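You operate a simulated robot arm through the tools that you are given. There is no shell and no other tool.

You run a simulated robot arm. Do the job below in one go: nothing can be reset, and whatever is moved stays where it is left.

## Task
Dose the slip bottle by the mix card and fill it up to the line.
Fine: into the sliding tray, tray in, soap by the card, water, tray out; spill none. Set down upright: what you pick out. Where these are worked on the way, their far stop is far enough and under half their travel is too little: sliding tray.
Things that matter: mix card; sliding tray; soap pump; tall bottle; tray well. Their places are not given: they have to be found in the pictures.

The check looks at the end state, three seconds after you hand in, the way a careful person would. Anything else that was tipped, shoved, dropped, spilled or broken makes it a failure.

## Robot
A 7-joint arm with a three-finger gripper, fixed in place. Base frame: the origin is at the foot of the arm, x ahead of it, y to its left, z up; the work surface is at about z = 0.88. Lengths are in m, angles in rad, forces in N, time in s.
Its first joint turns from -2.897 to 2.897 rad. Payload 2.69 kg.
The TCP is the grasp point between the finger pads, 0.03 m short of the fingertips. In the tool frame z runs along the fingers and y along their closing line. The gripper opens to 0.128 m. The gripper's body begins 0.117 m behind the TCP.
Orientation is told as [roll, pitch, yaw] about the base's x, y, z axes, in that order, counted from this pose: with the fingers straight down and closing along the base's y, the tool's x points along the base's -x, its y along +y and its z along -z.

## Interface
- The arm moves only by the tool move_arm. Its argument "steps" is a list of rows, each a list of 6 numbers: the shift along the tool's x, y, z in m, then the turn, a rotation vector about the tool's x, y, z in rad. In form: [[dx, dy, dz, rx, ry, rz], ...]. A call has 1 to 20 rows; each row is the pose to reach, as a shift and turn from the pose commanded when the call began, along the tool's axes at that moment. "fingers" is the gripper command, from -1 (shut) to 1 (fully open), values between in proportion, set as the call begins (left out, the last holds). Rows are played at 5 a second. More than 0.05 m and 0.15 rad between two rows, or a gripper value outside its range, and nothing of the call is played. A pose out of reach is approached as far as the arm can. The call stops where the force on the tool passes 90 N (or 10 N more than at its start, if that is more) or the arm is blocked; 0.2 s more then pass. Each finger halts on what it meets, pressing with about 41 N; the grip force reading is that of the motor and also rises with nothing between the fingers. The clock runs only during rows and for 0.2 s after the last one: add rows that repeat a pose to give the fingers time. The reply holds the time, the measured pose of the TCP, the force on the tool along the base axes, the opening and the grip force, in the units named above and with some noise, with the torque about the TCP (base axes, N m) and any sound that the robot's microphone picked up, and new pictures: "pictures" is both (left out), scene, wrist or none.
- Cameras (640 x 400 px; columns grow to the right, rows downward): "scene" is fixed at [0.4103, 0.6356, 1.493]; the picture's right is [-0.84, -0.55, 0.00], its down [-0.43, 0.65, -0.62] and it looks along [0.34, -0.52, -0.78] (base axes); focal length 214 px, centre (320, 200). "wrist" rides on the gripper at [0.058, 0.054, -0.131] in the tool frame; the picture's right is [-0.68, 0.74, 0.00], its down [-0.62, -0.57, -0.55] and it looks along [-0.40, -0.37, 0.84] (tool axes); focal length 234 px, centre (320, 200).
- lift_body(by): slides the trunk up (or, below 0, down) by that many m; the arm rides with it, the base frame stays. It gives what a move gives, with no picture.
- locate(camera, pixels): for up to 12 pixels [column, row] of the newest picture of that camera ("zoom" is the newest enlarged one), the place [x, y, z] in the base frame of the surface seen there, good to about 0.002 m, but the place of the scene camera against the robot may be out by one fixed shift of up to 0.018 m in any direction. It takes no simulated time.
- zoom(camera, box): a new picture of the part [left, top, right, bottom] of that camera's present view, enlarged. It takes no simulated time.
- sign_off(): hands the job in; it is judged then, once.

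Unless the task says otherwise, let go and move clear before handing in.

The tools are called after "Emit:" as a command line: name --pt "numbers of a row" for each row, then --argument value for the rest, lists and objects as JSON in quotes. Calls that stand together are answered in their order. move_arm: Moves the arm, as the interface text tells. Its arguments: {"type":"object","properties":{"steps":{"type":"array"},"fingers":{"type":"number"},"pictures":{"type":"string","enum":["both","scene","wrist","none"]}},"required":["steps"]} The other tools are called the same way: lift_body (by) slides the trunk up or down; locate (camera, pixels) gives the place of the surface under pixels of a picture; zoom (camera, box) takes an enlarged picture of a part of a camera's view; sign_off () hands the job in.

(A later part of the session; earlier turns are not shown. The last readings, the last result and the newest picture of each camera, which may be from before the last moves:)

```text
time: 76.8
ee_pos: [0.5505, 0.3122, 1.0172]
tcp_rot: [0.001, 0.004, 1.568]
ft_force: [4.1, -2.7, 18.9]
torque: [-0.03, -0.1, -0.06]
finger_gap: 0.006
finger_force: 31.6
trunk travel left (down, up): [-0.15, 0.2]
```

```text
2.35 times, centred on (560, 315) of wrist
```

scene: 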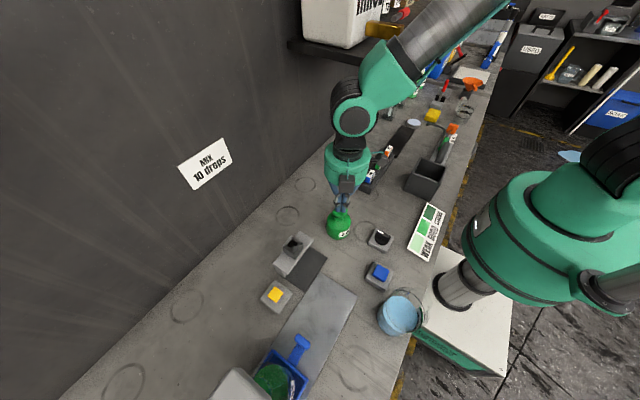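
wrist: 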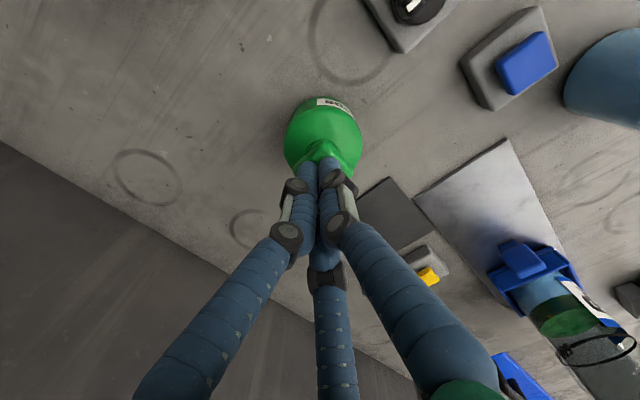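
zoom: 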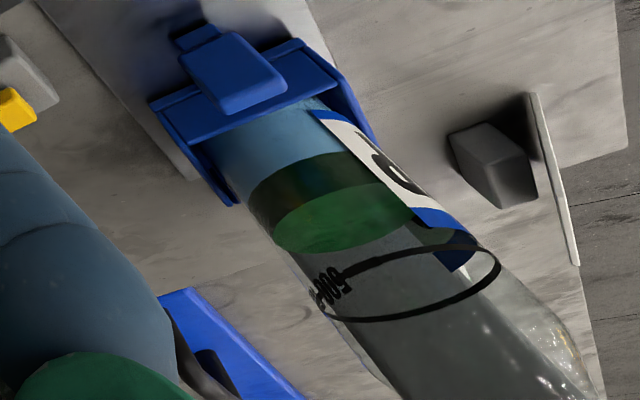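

Force rose to 19 N: that is the pump's end stop, so the second press is full. I'll measure the green layer before releasing.

Emit:
locate --camera "zoom" --pixels '[[340, 215], [300, 230], [390, 205], [260, 190], [300, 165], [340, 160], [250, 150], [245, 180], [275, 235]]'

Emit:
move_arm --pt "0 0 -0.005 0 0 0" --pt "0 0 -0.01 0 0 0" --pt "0 0 -0.02 0 0 0" --pt "0 0 -0.03 0 0 0" --pt "0 0 -0.03 0 0 0" --pictures "wrist"

Emit:
zoom --camera "wrist" --box '[480, 230, 640, 400]'

```text
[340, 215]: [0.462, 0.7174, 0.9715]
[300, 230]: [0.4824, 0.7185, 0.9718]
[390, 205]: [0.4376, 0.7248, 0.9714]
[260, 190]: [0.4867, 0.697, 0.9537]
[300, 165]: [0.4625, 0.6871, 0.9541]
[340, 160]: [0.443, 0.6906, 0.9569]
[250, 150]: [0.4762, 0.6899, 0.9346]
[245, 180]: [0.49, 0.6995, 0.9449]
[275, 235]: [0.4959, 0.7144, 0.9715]
```

```text
time: 78.0
ee_pos: [0.5502, 0.3121, 1.0459]
tcp_rot: [0.001, 0.004, 1.566]
ft_force: [-0.4, -0.5, 0.4]
torque: [0.02, -0.02, 0.0]
finger_gap: 0.0021
finger_force: 31.1
trunk travel left (down, up): [-0.15, 0.2]
```

wrist: 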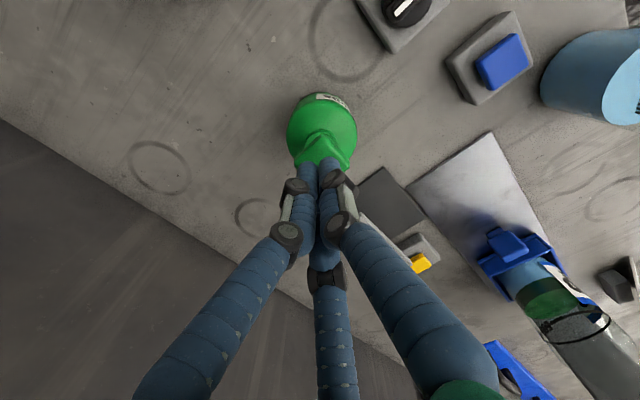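

```text
2.35 times, centred on (560, 315) of wrist
```

zoom: 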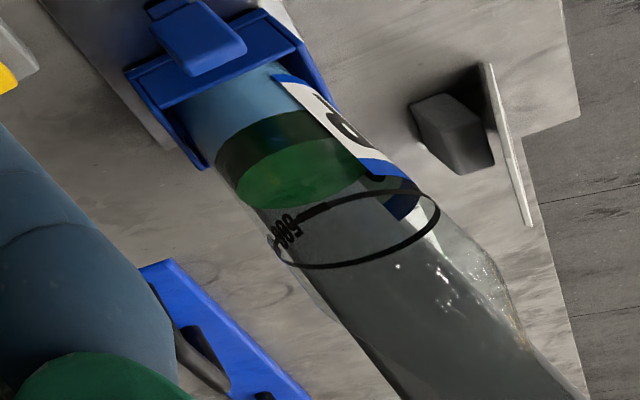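

Soap done: two full presses, with a green layer on the water at z≈0.972 and the fill ring at ≈1.008. Now over to the blue button, turning the hand to about 135° so its housing stays clear of the CLEAN bottle and the camera sees the slip bottle.

Emit:
move_arm --pt "0 0 -0.035 0 0 0" --pt "0 0 -0.07 0 0 0" --pt "0 0 -0.104 0 0 0" --pt "-0.011 0.029 -0.104 0 0 -0.131" --pt "-0.023 0.057 -0.104 0 0 -0.262" --pt "-0.034 0.086 -0.104 0 0 -0.393" --pt "-0.045 0.115 -0.104 0 0 -0.524" --pt "-0.057 0.143 -0.104 0 0 -0.655" --pt "-0.068 0.172 -0.104 0 0 -0.785" --pt "-0.068 0.172 -0.104 0 0 -0.785"

```text
time: 80.2
ee_pos: [0.3799, 0.3846, 1.15]
tcp_rot: [0.003, 0.002, 2.352]
ft_force: [0.0, 0.1, 1.1]
torque: [0.0, -0.01, 0.01]
finger_gap: 0.002
finger_force: 31.4
trunk travel left (down, up): [-0.15, 0.2]
```

scene: 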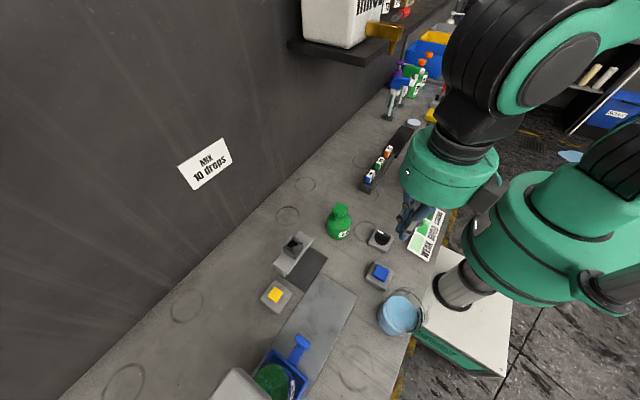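
wrist: 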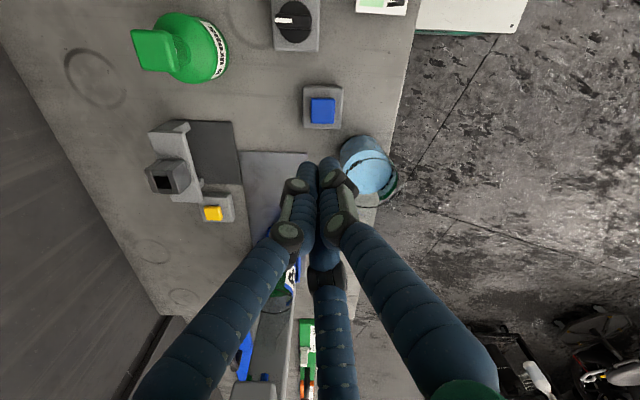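

Emit:
zoom --camera "wrist" --box '[280, 70, 400, 200]'

Emit:
locate --camera "wrist" --pixels '[[323, 110], [312, 99], [334, 99], [312, 122], [334, 122], [360, 150], [390, 180], [345, 165], [372, 172]]'

```text
3.08 times, centred on (340, 135) of wrist
```

zoom: 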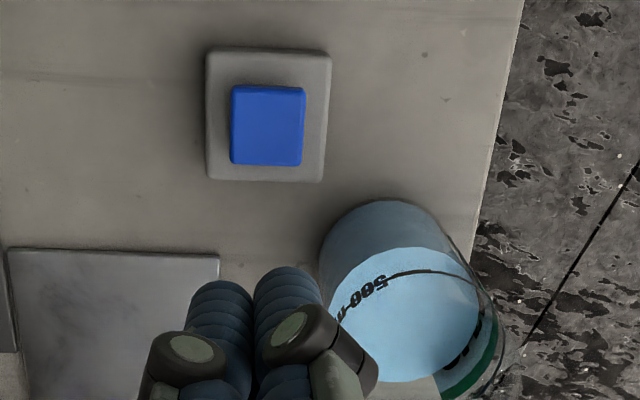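

```text
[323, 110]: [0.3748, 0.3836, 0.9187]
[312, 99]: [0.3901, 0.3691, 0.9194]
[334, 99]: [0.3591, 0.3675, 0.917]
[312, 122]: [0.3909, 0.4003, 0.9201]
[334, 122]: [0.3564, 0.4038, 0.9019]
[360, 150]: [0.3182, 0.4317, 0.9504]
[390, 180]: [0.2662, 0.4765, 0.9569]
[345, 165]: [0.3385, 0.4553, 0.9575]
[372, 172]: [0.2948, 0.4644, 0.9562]
```

Button centre is (0.375,0.384), top 0.919. Descending to 6 mm above it.

Emit:
move_arm --pt "-0.0014 0.0042 0.04 0 0 0" --pt "-0.0014 0.0042 0.08 0 0 0" --pt "-0.0014 0.0042 0.12 0 0 0" --pt "-0.0014 0.0042 0.15 0 0 0" --pt "-0.0014 0.0042 0.18 0 0 0" --pt "-0.0014 0.0042 0.195 0 0 0" --pt "-0.0014 0.0042 0.195 0 0 0"

Emit:
zoom --camera "scene" --box '[210, 320, 330, 400]'

Emit:
zoom --camera "scene" --box '[340, 220, 460, 340]'

```text
time: 81.8
ee_pos: [0.3745, 0.3784, 0.9549]
tcp_rot: [0.002, 0.003, 2.354]
ft_force: [0.0, -0.1, 0.1]
torque: [-0.02, 0.03, 0.03]
finger_gap: 0.0023
finger_force: 31.2
trunk travel left (down, up): [-0.15, 0.2]
```

scene: 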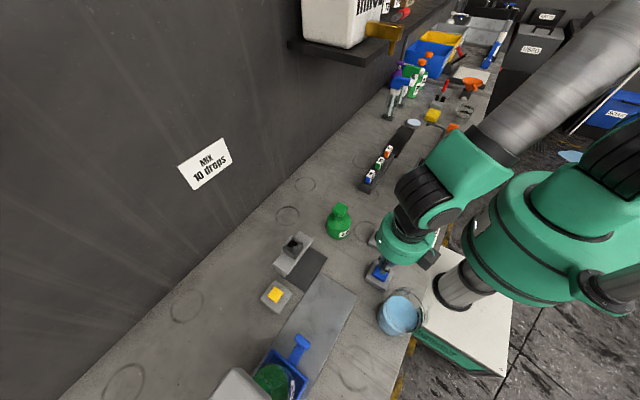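
wrist: 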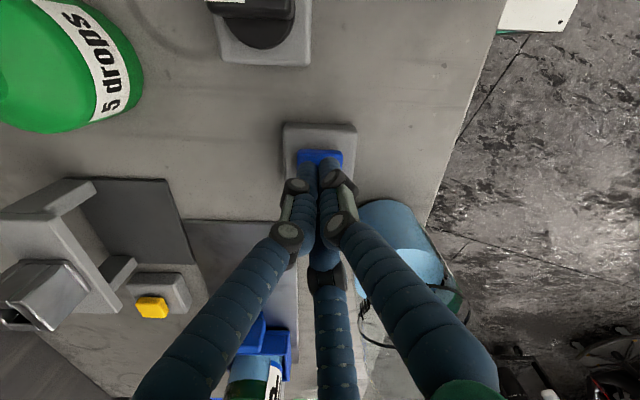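

```text
5.00 times, centred on (270, 360) of scene
```

zoom: 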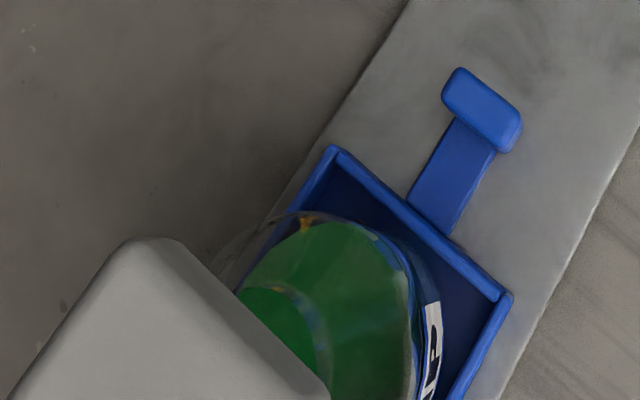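

```text
3.33 times, centred on (400, 280) of scene
```

zoom: 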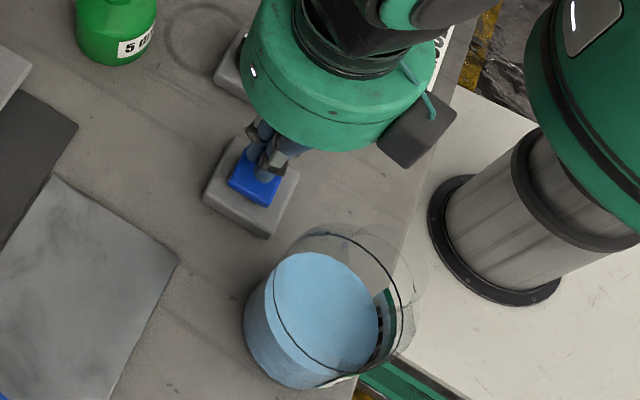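

Fist is over the button and clear of everything. First a short trial press (about 5 mm), released at once, to learn how the water runs.

Emit:
locate --camera "scene" --pixels '[[275, 375], [280, 385], [270, 380], [260, 384]]'

Emit:
move_arm --pt "0 0 0.005 0 0 0" --pt "0 0 0.01 0 0 0" --pt "0 0 0.0 0 0 0"

Emit:
locate --camera "scene" --pixels '[[275, 375], [280, 385], [270, 380], [260, 384]]'

Emit:
zoom --camera "scene" --box '[210, 320, 330, 400]'

```text
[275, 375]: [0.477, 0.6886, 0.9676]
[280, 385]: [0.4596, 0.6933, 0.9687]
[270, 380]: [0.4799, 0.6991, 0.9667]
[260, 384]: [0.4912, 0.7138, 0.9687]
```

```text
time: 82.6
ee_pos: [0.3744, 0.3777, 0.9552]
tcp_rot: [0.004, 0.003, 2.352]
ft_force: [-0.5, 0.6, 0.4]
torque: [-0.01, 0.03, -0.01]
finger_gap: 0.0019
finger_force: 31.0
trunk travel left (down, up): [-0.15, 0.2]
```

scene: 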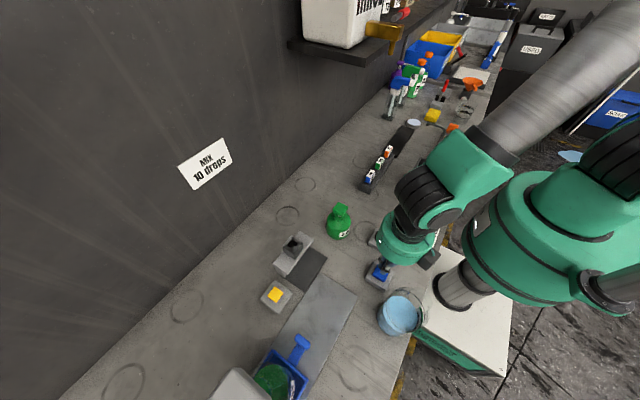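
wrist: 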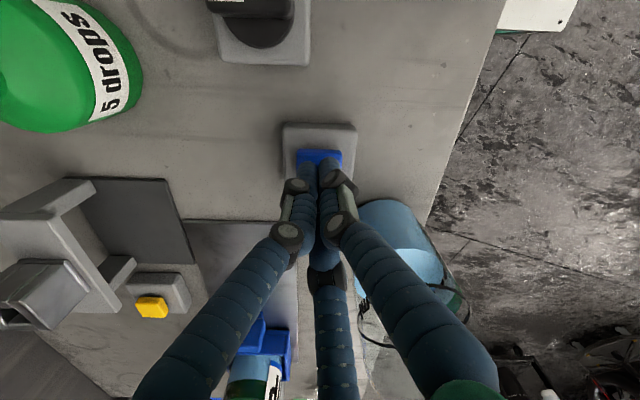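

```text
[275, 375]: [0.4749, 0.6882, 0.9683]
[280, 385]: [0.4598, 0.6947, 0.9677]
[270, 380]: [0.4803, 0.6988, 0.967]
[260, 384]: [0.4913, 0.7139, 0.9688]
```

```text
5.00 times, centred on (270, 360) of scene
```

zoom: 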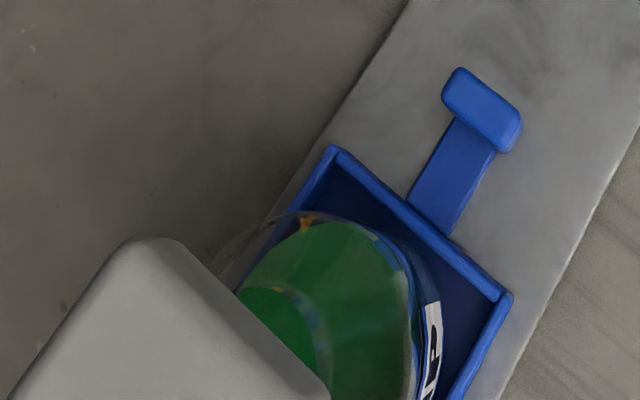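

No change: either too shallow or too brief. I'll press a bit deeper and read the force there.

Emit:
move_arm --pt "0 0 0.008 0 0 0" --pt "0 0 0.013 0 0 0" --pictures "scene"

Emit:
locate --camera "scene" --pixels '[[275, 375], [280, 385], [270, 380], [260, 384]]'

```text
time: 83.2
ee_pos: [0.3749, 0.379, 0.9421]
tcp_rot: [0.004, 0.002, 2.353]
ft_force: [-0.2, 0.5, 1.6]
torque: [0.04, -0.02, 0.02]
finger_gap: 0.0062
finger_force: 31.0
trunk travel left (down, up): [-0.15, 0.2]
```

scene: 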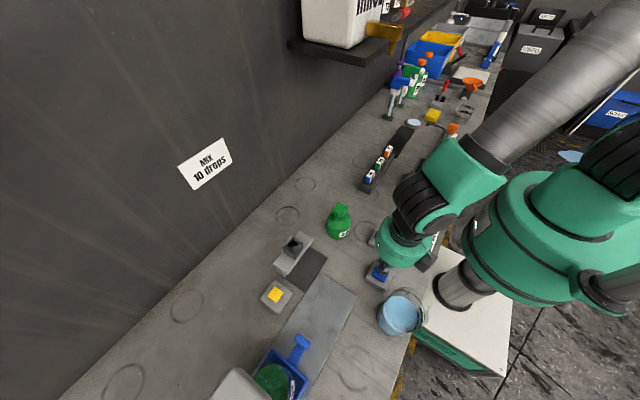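

```text
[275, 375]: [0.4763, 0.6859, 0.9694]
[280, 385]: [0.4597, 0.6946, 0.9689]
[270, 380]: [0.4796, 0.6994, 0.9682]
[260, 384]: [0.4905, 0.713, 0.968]
```

Only 1.6 N — just touching. Pressing 3 mm further.

Emit:
move_arm --pt "0 0 0.003 0 0 0" --pictures "scene"

Emit:
locate --camera "scene" --pixels '[[275, 375], [280, 385], [270, 380], [260, 384]]'

```text
time: 83.6
ee_pos: [0.3737, 0.3787, 0.94]
tcp_rot: [0.002, 0.003, 2.354]
ft_force: [1.7, -0.1, 4.0]
torque: [0.04, -0.04, 0.03]
finger_gap: 0.0021
finger_force: 31.5
trunk travel left (down, up): [-0.15, 0.2]
heard: click
```

scene: 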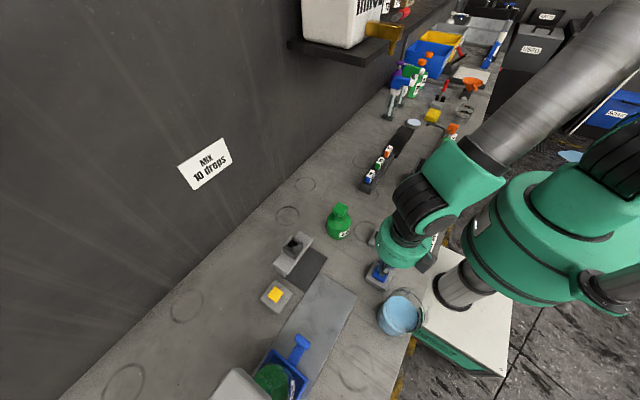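

```text
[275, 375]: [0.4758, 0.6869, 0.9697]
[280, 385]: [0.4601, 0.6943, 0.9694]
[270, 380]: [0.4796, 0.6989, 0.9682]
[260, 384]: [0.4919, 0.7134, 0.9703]
```

A click — the button has engaged, and the level looks up by about 1 mm. I'll hold two rows and watch the level.

Emit:
move_arm --pt "0 0 0 0 0 0" --pt "0 0 0 0 0 0" --pictures "scene"

Emit:
locate --camera "scene" --pixels '[[275, 375], [280, 385], [270, 380], [260, 384]]'

Emit:
zoom --camera "scene" --box '[210, 320, 330, 400]'

```text
time: 84.2
ee_pos: [0.3732, 0.3784, 0.9386]
tcp_rot: [0.004, 0.002, 2.352]
ft_force: [0.4, 0.3, 4.2]
torque: [0.03, -0.04, -0.05]
finger_gap: 0.0061
finger_force: 31.3
trunk travel left (down, up): [-0.15, 0.2]
```

scene: 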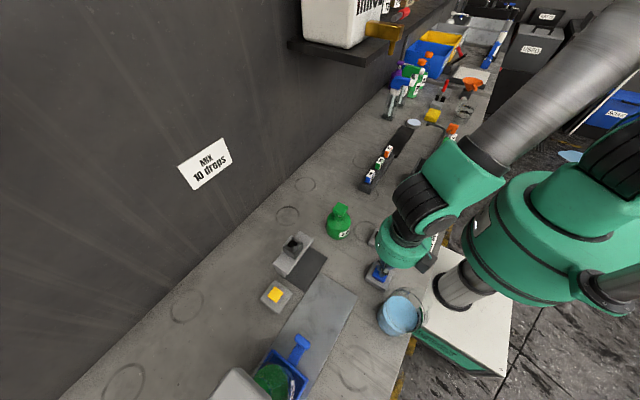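

```text
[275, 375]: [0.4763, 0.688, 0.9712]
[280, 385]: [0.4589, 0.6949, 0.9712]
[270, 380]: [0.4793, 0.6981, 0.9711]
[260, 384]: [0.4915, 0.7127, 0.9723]
```

```text
5.00 times, centred on (270, 360) of scene
```

zoom: 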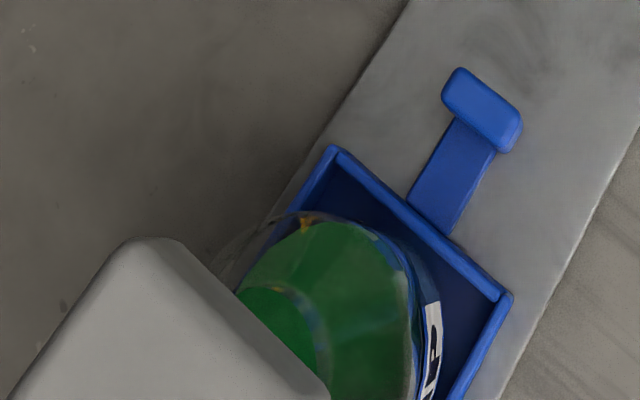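

Level rose about 3 mm in 0.6–0.8 s, so it runs at ~4–5 mm/s. The target is about +36 mm over the start (scene reading ≈1.004); I'll hold 10 more rows and measure.

Emit:
move_arm --pt "0 0 0 0 0 0" --pt "0 0 0 0 0 0" --pt "0 0 0 0 0 0" --pt "0 0 0 0 0 0" --pt "0 0 0 0 0 0" --pt "0 0 0 0 0 0" --pt "0 0 0 0 0 0" --pt "0 0 0 0 0 0" --pt "0 0 0 0 0 0" --pt "0 0 0 0 0 0"

Emit:
locate --camera "scene" --pixels '[[275, 375], [280, 385], [270, 380], [260, 384]]'

Emit:
zoom --camera "scene" --box '[210, 320, 330, 400]'

Emit:
zoom --camera "wrist" --box '[200, 280, 400, 400]'

```text
time: 86.4
ee_pos: [0.3736, 0.3784, 0.939]
tcp_rot: [0.003, 0.003, 2.353]
ft_force: [-0.7, 0.8, 4.0]
torque: [0.04, -0.01, 0.0]
finger_gap: 0.0062
finger_force: 31.4
trunk travel left (down, up): [-0.15, 0.2]
```

scene: 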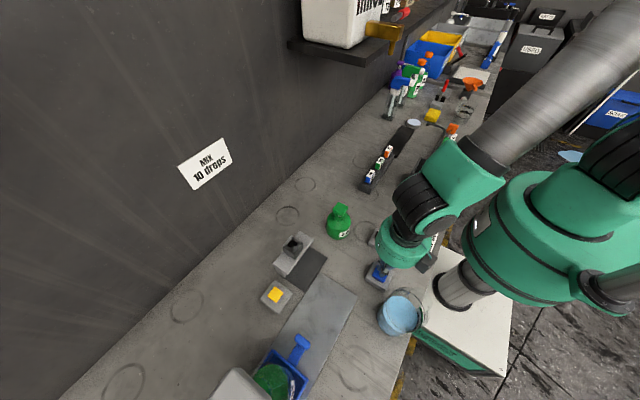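
wrist: 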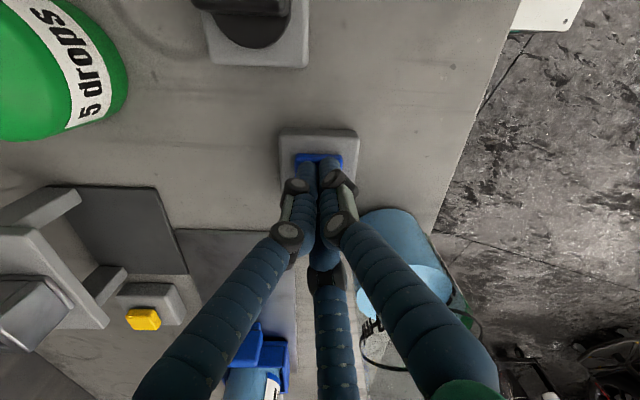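

```text
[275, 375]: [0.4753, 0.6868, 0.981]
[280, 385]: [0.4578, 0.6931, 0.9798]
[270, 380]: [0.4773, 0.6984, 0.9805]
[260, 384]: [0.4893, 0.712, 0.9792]
```

```text
5.00 times, centred on (270, 360) of scene
```

zoom: 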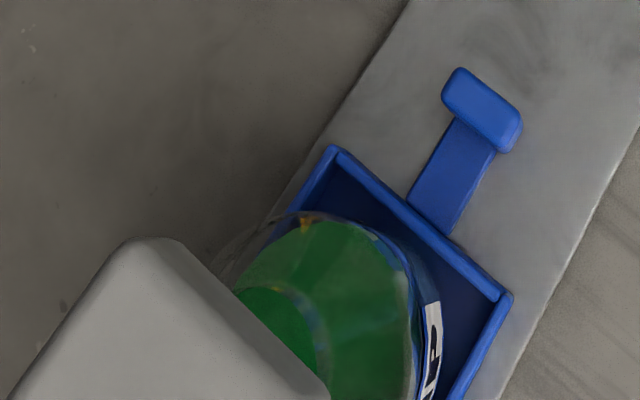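

```text
3.20 times, centred on (300, 340) of wrist
```

zoom: 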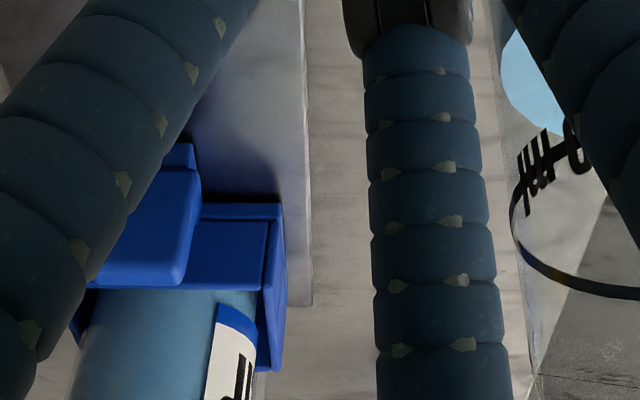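

Rate is 3.9 mm/s; now at 0.9801 scene, 23.8 mm left (≈6 s). Holding 20 rows (4.2 s), then measuring again.

Emit:
move_arm --pt "0 0 0 0 0 0" --pt "0 0 0 0 0 0" --pt "0 0 0 0 0 0" --pt "0 0 0 0 0 0" --pt "0 0 0 0 0 0" --pt "0 0 0 0 0 0" --pt "0 0 0 0 0 0" --pt "0 0 0 0 0 0" --pt "0 0 0 0 0 0" --pt "0 0 0 0 0 0" --pt "0 0 0 0 0 0" --pt "0 0 0 0 0 0" --pt "0 0 0 0 0 0" --pt "0 0 0 0 0 0" --pt "0 0 0 0 0 0" --pt "0 0 0 0 0 0" --pt "0 0 0 0 0 0" --pt "0 0 0 0 0 0" --pt "0 0 0 0 0 0" --pt "0 0 0 0 0 0"

Emit:
locate --camera "scene" --pixels '[[275, 375], [280, 385], [270, 380], [260, 384], [285, 375], [270, 390]]'

Emit:
zoom --camera "scene" --box '[240, 350, 320, 400]'

```text
time: 90.6
ee_pos: [0.3741, 0.3778, 0.9393]
tcp_rot: [0.003, 0.002, 2.353]
ft_force: [0.0, 0.2, 2.9]
torque: [0.04, -0.01, 0.06]
finger_gap: 0.0059
finger_force: 31.4
trunk travel left (down, up): [-0.15, 0.2]
```

scene: 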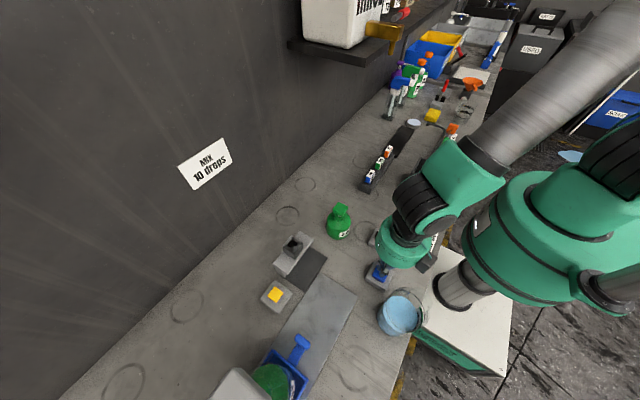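
wrist: 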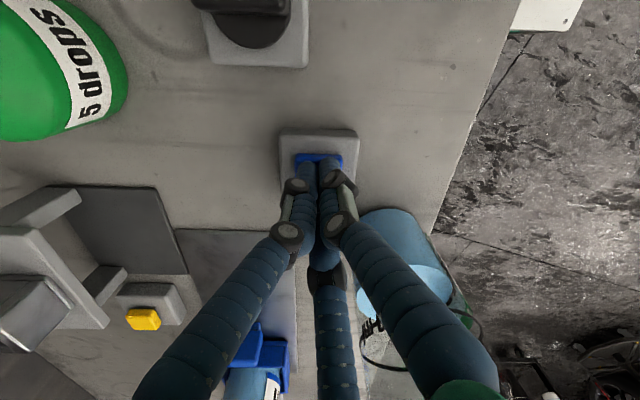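

```text
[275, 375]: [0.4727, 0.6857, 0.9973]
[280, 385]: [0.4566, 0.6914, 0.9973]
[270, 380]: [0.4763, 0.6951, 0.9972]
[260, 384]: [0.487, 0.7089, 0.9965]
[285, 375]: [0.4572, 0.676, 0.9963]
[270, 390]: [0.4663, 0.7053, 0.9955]
```

```text
8.00 times, centred on (280, 375) of scene
```

zoom: 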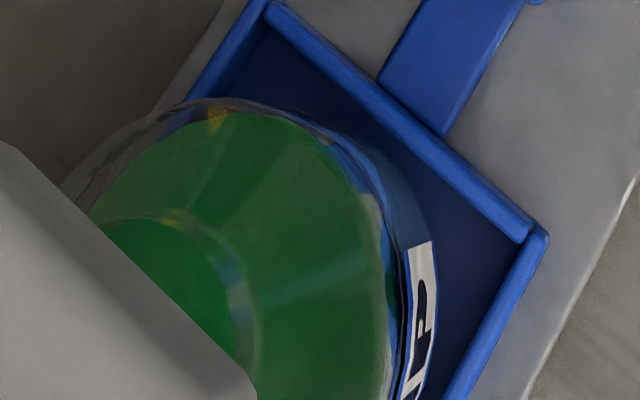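

Level 0.9967 scene, 7 mm short of the line. I'll hold 1 s more, then lift off, and check the level against the ring from the side.

Emit:
move_arm --pt "0 0 0 0 0 0" --pt "0 0 0 0 0 0" --pt "0 0 0 0 0 0" --pt "0 0 0 0 0 0" --pt "0 0 0 0 0 0" --pt "0 0 -0.02 0 0 0" --pt "0 0 -0.03 0 0 0"

Emit:
locate --camera "scene" --pixels '[[275, 375], [280, 385], [270, 380], [260, 384], [285, 375], [270, 390]]'

```text
time: 92.2
ee_pos: [0.3728, 0.3793, 0.9702]
tcp_rot: [0.004, 0.001, 2.353]
ft_force: [0.1, 0.7, -0.1]
torque: [-0.02, -0.02, 0.01]
finger_gap: 0.0024
finger_force: 31.5
trunk travel left (down, up): [-0.15, 0.2]
```

scene: 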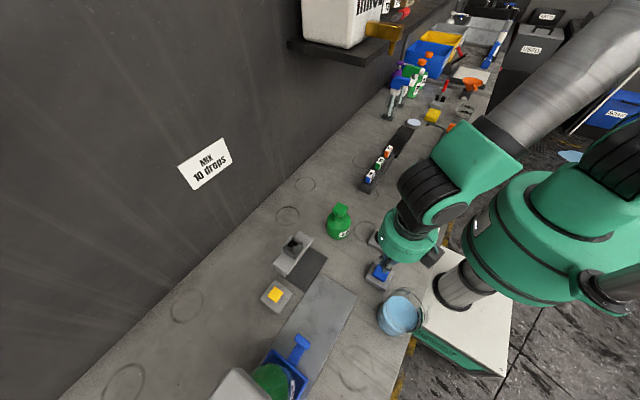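
wrist: 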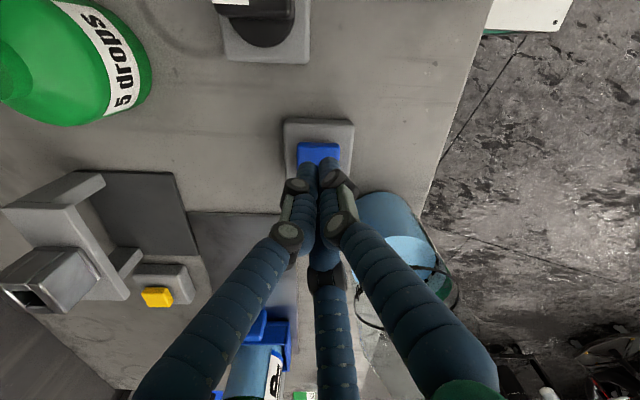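

```text
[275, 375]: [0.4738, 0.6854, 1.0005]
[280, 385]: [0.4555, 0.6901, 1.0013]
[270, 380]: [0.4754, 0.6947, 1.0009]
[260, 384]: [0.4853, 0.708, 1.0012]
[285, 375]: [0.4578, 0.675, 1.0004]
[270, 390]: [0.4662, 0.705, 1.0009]
```

Level 1.0009. I'll idle two rows to verify the flow has stopped.

Emit:
move_arm --pt "0 0 0 0 0 0" --pt "0 0 0 0 0 0" --pt "0 0 0 0 0 0" --pictures "scene"

Emit:
locate --camera "scene" --pixels '[[275, 375], [280, 385], [270, 380], [260, 384], [285, 375], [270, 390]]'

```text
time: 93.0
ee_pos: [0.3742, 0.379, 0.9705]
tcp_rot: [0.003, 0.002, 2.353]
ft_force: [-0.1, 0.2, -0.2]
torque: [-0.03, 0.0, 0.03]
finger_gap: 0.0021
finger_force: 31.1
trunk travel left (down, up): [-0.15, 0.2]
```

scene: 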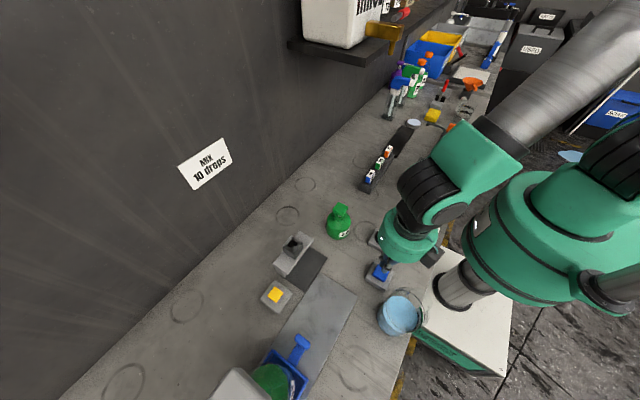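

```text
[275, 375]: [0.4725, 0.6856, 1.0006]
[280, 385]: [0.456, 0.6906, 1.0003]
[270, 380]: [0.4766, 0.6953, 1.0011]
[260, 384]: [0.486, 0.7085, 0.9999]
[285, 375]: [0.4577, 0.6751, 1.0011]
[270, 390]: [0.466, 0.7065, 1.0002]
```

The flow stops on release (momentary button). Now a side look at level versus ring from a pose like the one over the pump.

Emit:
move_arm --pt "0 0 -0.045 0 0 0" --pt "0 0 -0.09 0 0 0" --pt "0 0 -0.13 0 0 0" --pt "0.022 -0.008 -0.13 0 0 0.131" --pt "0.044 -0.016 -0.13 0 0 0.262" --pt "0.066 -0.024 -0.13 0 0 0.393" --pt "0.088 -0.032 -0.13 0 0 0.524" --pt "0.11 -0.04 -0.13 0 0 0.655" --pt "0.131 -0.0474 -0.13 0 0 0.785" --pt "0.131 -0.0474 -0.13 0 0 0.785"

Emit:
zoom --camera "wrist" --box '[420, 180, 560, 340]'

```text
time: 95.2
ee_pos: [0.5013, 0.3188, 1.0993]
tcp_rot: [0.002, 0.004, 1.566]
ft_force: [1.1, -0.8, 0.3]
torque: [0.0, 0.04, 0.02]
finger_gap: 0.0021
finger_force: 31.4
trunk travel left (down, up): [-0.15, 0.2]
```

scene: 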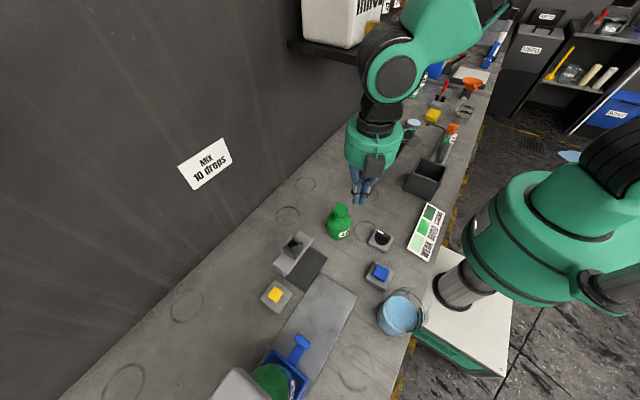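
wrist: 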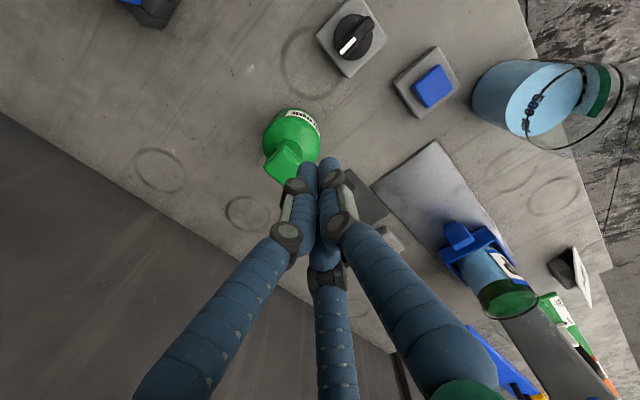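

```text
2.50 times, centred on (490, 260) of wrist
```

zoom: 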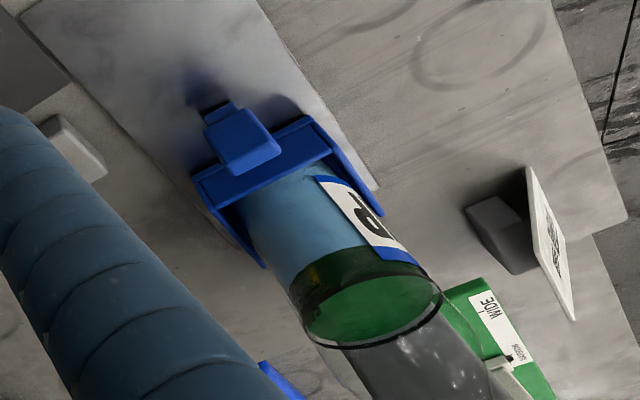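

Emit:
zoom --camera "wrist" --box '[470, 265, 545, 325]'

Emit:
locate --camera "wrist" --pixels '[[505, 298], [495, 300], [515, 292], [522, 290], [508, 315], [490, 312], [525, 308], [537, 295], [484, 304], [500, 316], [515, 313]]'

```text
6.67 times, centred on (508, 295) of wrist
```

zoom: 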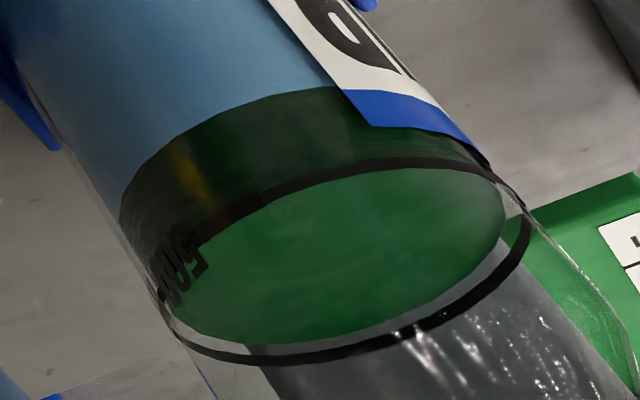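

```text
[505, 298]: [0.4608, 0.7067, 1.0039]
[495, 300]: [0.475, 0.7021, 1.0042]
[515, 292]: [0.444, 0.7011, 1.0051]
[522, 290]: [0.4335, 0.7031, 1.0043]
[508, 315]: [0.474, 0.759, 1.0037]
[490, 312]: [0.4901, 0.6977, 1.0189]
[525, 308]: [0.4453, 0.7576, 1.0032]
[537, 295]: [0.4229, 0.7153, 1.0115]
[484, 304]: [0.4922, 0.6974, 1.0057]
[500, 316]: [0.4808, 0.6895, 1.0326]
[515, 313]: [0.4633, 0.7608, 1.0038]
```

Emit:
locate --camera "zoom" --pixels '[[330, 171], [400, 161], [460, 166], [280, 187], [300, 358], [380, 345], [440, 322], [490, 285], [520, 240], [230, 357], [350, 250], [400, 250]]'

```text
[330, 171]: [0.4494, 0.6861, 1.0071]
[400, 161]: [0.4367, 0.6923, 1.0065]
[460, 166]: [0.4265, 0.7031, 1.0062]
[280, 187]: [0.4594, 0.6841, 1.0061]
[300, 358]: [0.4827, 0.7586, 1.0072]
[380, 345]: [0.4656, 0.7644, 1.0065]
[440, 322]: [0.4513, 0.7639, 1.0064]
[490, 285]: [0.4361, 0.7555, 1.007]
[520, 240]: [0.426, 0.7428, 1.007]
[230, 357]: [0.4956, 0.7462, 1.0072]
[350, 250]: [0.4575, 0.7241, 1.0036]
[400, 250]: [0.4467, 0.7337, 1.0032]
```

The wrist locates the ring at z≈1.0067 and the liquid at 1.0037: 3 mm short. I'll go back for a top-up press of about 0.75 s.

Emit:
move_arm --pt "-0.01 0.021 0 0 0 -0.131" --pt "-0.02 0.042 0 0 0 -0.262" --pt "-0.03 0.064 0 0 0 -0.393" --pt "-0.04 0.085 0 0 0 -0.524" --pt "-0.05 0.106 0 0 0 -0.655" --pt "-0.06 0.127 0 0 0 -0.785" --pt "-0.06 0.127 0 0 0 -0.785" --pictures "none"

```text
time: 96.8
ee_pos: [0.3739, 0.38, 1.0984]
tcp_rot: [0.003, 0.001, 2.352]
ft_force: [0.1, 0.2, -0.3]
torque: [-0.01, -0.01, -0.01]
finger_gap: 0.0023
finger_force: 30.8
trunk travel left (down, up): [-0.15, 0.2]
```

Emit:
move_arm --pt "0 0 0.04 0 0 0" --pt "0 0 0.08 0 0 0" --pt "0 0 0.12 0 0 0" --pt "0 0 0.145 0 0 0" --pt "0 0 0.153 0 0 0" --pt "0 0 0.161 0 0 0" --pt "0 0 0.161 0 0 0" --pt "0 0 0.161 0 0 0" --pt "0 0 0.161 0 0 0" --pt "0 0 0.14 0 0 0" --pt "0 0 0.12 0 0 0" --pictures "scene"

Emit:
locate --camera "scene" --pixels '[[275, 375], [280, 385], [270, 380], [260, 384], [285, 375], [270, 390]]'

```text
time: 99.2
ee_pos: [0.3733, 0.3809, 0.9807]
tcp_rot: [0.002, 0.001, 2.354]
ft_force: [-0.2, 0.2, -0.1]
torque: [-0.02, 0.03, -0.02]
finger_gap: 0.002
finger_force: 31.8
trunk travel left (down, up): [-0.15, 0.2]
heard: click
```

scene: 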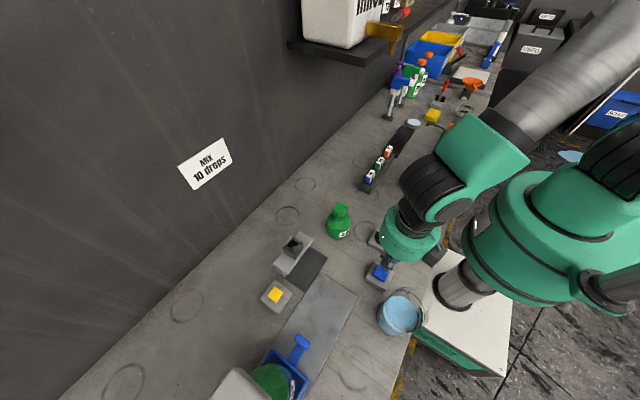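

```text
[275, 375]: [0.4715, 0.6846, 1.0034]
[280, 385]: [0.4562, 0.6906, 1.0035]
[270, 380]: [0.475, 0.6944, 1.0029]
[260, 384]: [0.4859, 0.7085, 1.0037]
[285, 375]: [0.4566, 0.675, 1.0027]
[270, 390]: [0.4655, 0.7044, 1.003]
```

Scene level 1.0032, i.e. true ≈1.0064 against the ring at 1.0067: filled to the line. Next is the tray: rise and move toward the knob with the fingers partly open (gap ≈0.044) so that two of them straddle the knob fore and aft.

Emit:
move_arm --pt "0 0 -0.04 0 0 0" --pt "0 0 -0.08 0 0 0" --pt "0 0 -0.12 0 0 0" --pt "-0.005 -0.023 -0.12 0 0 0.131" --pt "-0.01 -0.046 -0.12 0 0 0.262" --pt "-0.0145 -0.07 -0.12 0 0 0.393" --pt "-0.019 -0.093 -0.12 0 0 0.524" --pt "-0.024 -0.116 -0.12 0 0 0.655" --pt "-0.029 -0.139 -0.12 0 0 0.785" --pt "-0.029 -0.139 -0.12 0 0 0.785" --fingers -0.3125

Emit:
zoom --camera "wrist" --box '[330, 100, 530, 280]'

```text
time: 101.4
ee_pos: [0.4508, 0.4977, 1.0994]
tcp_rot: [0.003, 0.003, 1.566]
ft_force: [-1.0, -0.7, -0.1]
torque: [-0.01, 0.03, -0.01]
finger_gap: 0.0442
finger_force: 0.1
trunk travel left (down, up): [-0.15, 0.2]
```

scene: 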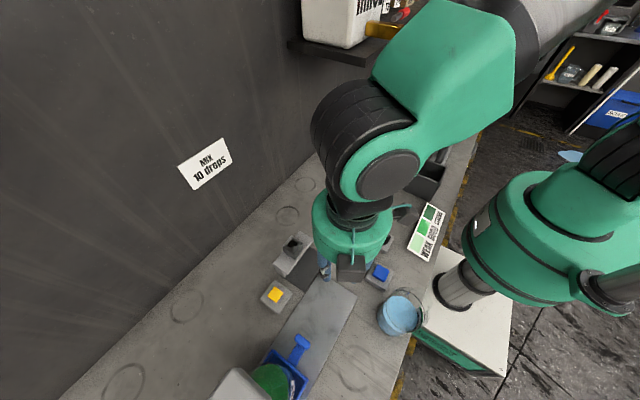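
wrist: 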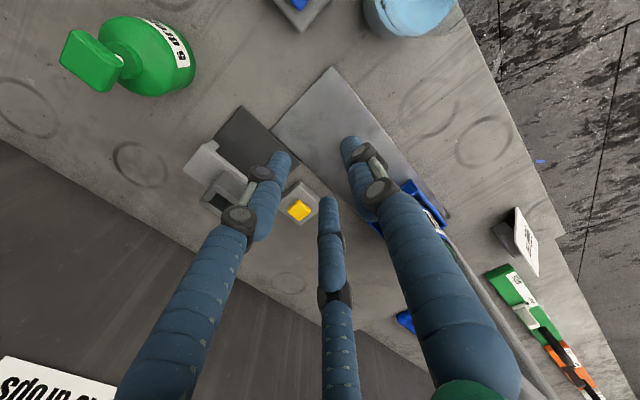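

```text
2.22 times, centred on (430, 190) of wrist
```

zoom: 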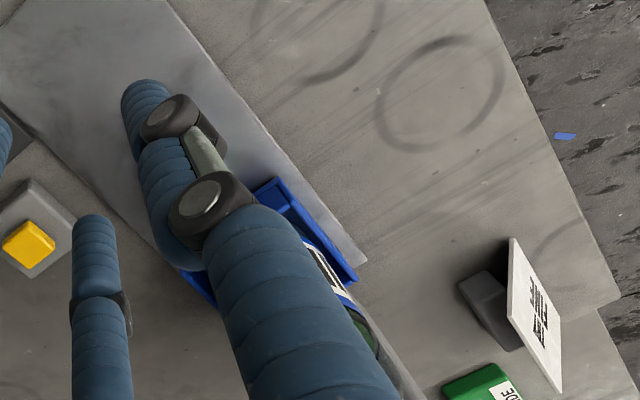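

Emit:
locate --camera "wrist" --pixels '[[287, 157], [280, 165], [327, 202], [327, 210], [350, 142], [352, 150], [262, 175], [335, 240]]'

```text
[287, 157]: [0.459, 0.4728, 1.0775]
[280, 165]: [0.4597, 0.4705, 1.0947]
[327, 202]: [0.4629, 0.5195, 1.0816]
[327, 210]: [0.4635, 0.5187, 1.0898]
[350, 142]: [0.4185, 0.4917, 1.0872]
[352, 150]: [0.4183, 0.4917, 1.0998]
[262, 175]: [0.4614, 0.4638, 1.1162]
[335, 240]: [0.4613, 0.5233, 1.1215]
```

The finger centres are at about (+0.015,±0.026) and (−0.028,0) from the TCP, as modelled. Tilting 0.25 rad and moving to the pre-approach point above the knob.

Emit:
move_arm --pt "-0.03 0 0.016 0 -0.085 0" --pt "-0.06 0 0.032 0 -0.17 0" --pt "-0.09 0 0.048 0 -0.25 0" --pt "-0.09 0 0.048 0 -0.25 0"

Emit:
zoom --camera "wrist" --box '[260, 80, 460, 280]'

```text
time: 102.4
ee_pos: [0.4525, 0.5893, 1.0511]
tcp_rot: [0.0, -0.249, 1.564]
ft_force: [0.4, -0.4, -0.4]
torque: [0.0, -0.03, -0.01]
finger_gap: 0.044
finger_force: 0.0
trunk travel left (down, up): [-0.15, 0.2]
```

scene: 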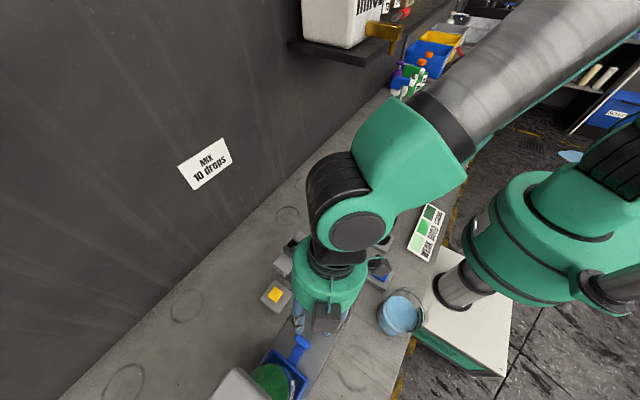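
wrist: 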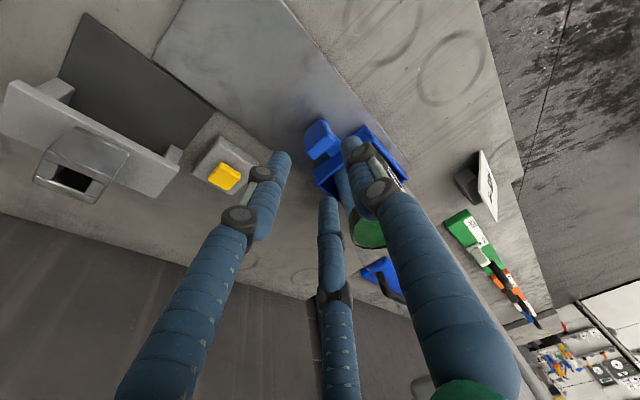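

```text
2.00 times, centred on (360, 180) of wrist
```

zoom: 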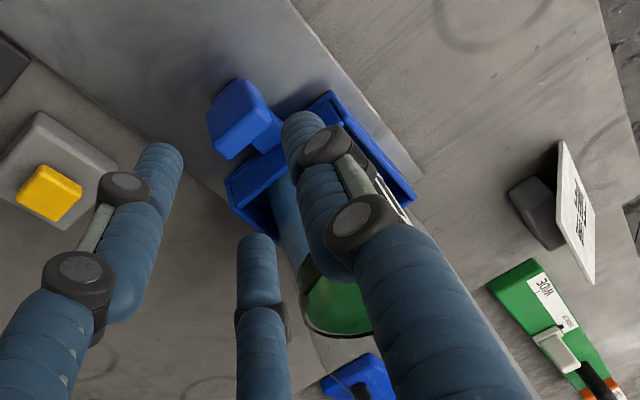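

The knob is visible at wrist (322,138). Locating it precisely before going down.

Emit:
locate --camera "zoom" --pixels '[[240, 115], [215, 118], [260, 105], [225, 152], [268, 130], [240, 85], [210, 100], [270, 140], [255, 195], [300, 170], [250, 145]]'

```text
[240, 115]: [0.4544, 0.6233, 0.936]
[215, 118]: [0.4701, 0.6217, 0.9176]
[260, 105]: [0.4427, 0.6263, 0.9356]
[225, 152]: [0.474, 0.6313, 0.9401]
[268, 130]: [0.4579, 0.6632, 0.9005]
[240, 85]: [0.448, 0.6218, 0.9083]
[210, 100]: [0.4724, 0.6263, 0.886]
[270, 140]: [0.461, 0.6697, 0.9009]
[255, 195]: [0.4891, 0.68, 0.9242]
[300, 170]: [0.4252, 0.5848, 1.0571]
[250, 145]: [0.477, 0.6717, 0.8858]
```

Knob spans y 0.622–0.638 with the tray wall at 0.676, so I'll aim the TCP at y 0.628. That puts the rear finger in the 38 mm gap behind the knob.

Emit:
move_arm --pt "-0.0018 0.001 0.025 0 0 0" --pt "-0.0036 0.001 0.05 0 0 0" --pt "-0.0054 0.001 0.075 0 0 0" --pt "-0.007 0.001 0.095 0 0 0" --pt "-0.008 0.001 0.11 0 0 0" --pt "-0.0088 0.001 0.12 0 0 0" --pt "-0.0088 0.001 0.12 0 0 0"

Emit:
zoom --camera "wrist" --box '[260, 80, 460, 280]'

```text
time: 104.0
ee_pos: [0.4509, 0.6268, 0.9378]
tcp_rot: [0.001, -0.249, 1.568]
ft_force: [0.4, -0.1, 0.1]
torque: [-0.02, 0.02, 0.01]
finger_gap: 0.044
finger_force: 0.0
trunk travel left (down, up): [-0.15, 0.2]
```

scene: 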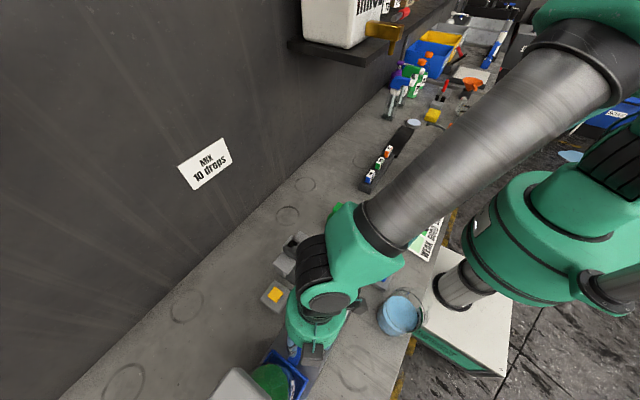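
wrist: 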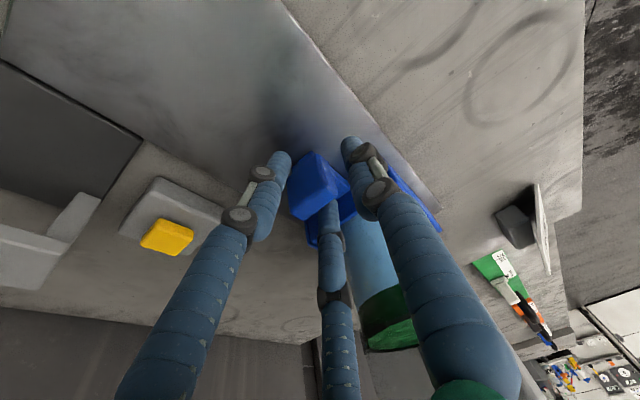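

```text
2.00 times, centred on (360, 180) of wrist
```

zoom: 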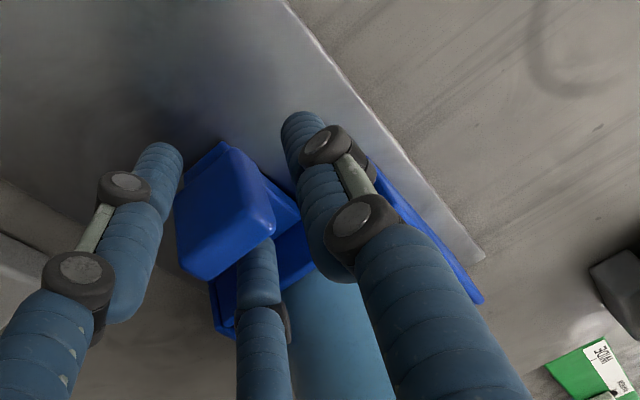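

The rear finger is behind the knob with no contact force. Pulling slowly toward −y, first 0.06.

Emit:
move_arm --pt "0.0029 0 -0.0007 0 0 0" --pt "0.0068 0 -0.0017 0 0 0" --pt "0.0107 0 -0.0027 0 0 0" --pt "0.0155 0 -0.004 0 0 0" --pt "0.0213 0 -0.0054 0 0 0" --pt "0.0271 0 -0.0069 0 0 0" --pt "0.033 0 -0.0084 0 0 0" --pt "0.0388 0 -0.0099 0 0 0" --pt "0.0446 0 -0.0114 0 0 0" --pt "0.0504 0 -0.0128 0 0 0" --pt "0.0552 0 -0.0141 0 0 0" --pt "0.0581 0 -0.0148 0 0 0"

Emit:
zoom --camera "scene" --box '[220, 280, 380, 400]'

```text
time: 106.6
ee_pos: [0.4504, 0.566, 0.9365]
tcp_rot: [0.002, -0.247, 1.566]
ft_force: [0.0, 0.2, 1.1]
torque: [0.03, -0.02, -0.01]
finger_gap: 0.0446
finger_force: 0.0
trunk travel left (down, up): [-0.15, 0.2]
```

scene: 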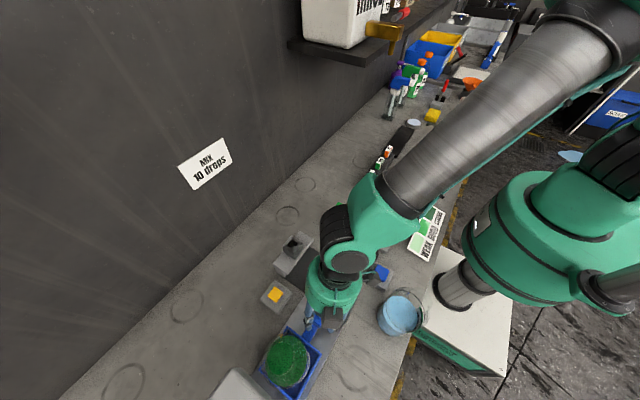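
wrist: 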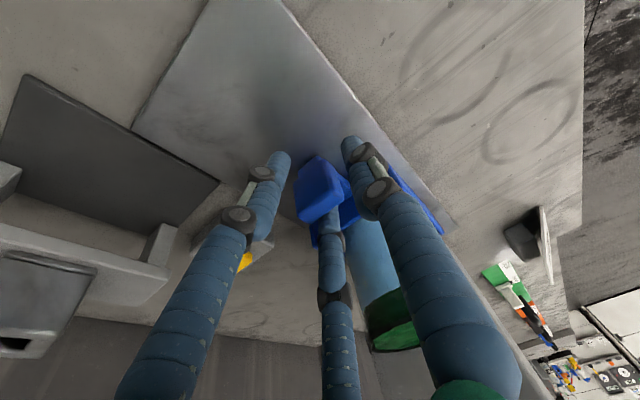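

```text
3.33 times, centred on (300, 340) of scene
```

zoom: 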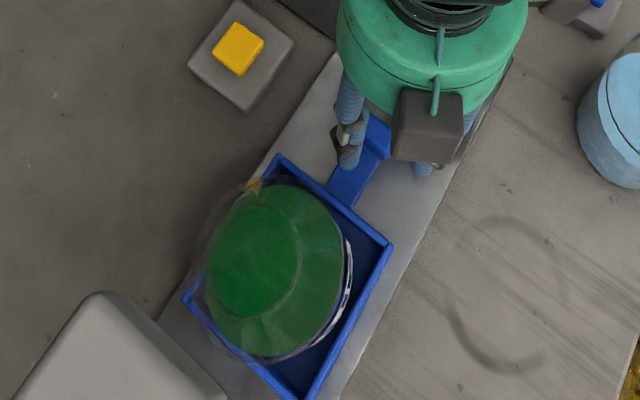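

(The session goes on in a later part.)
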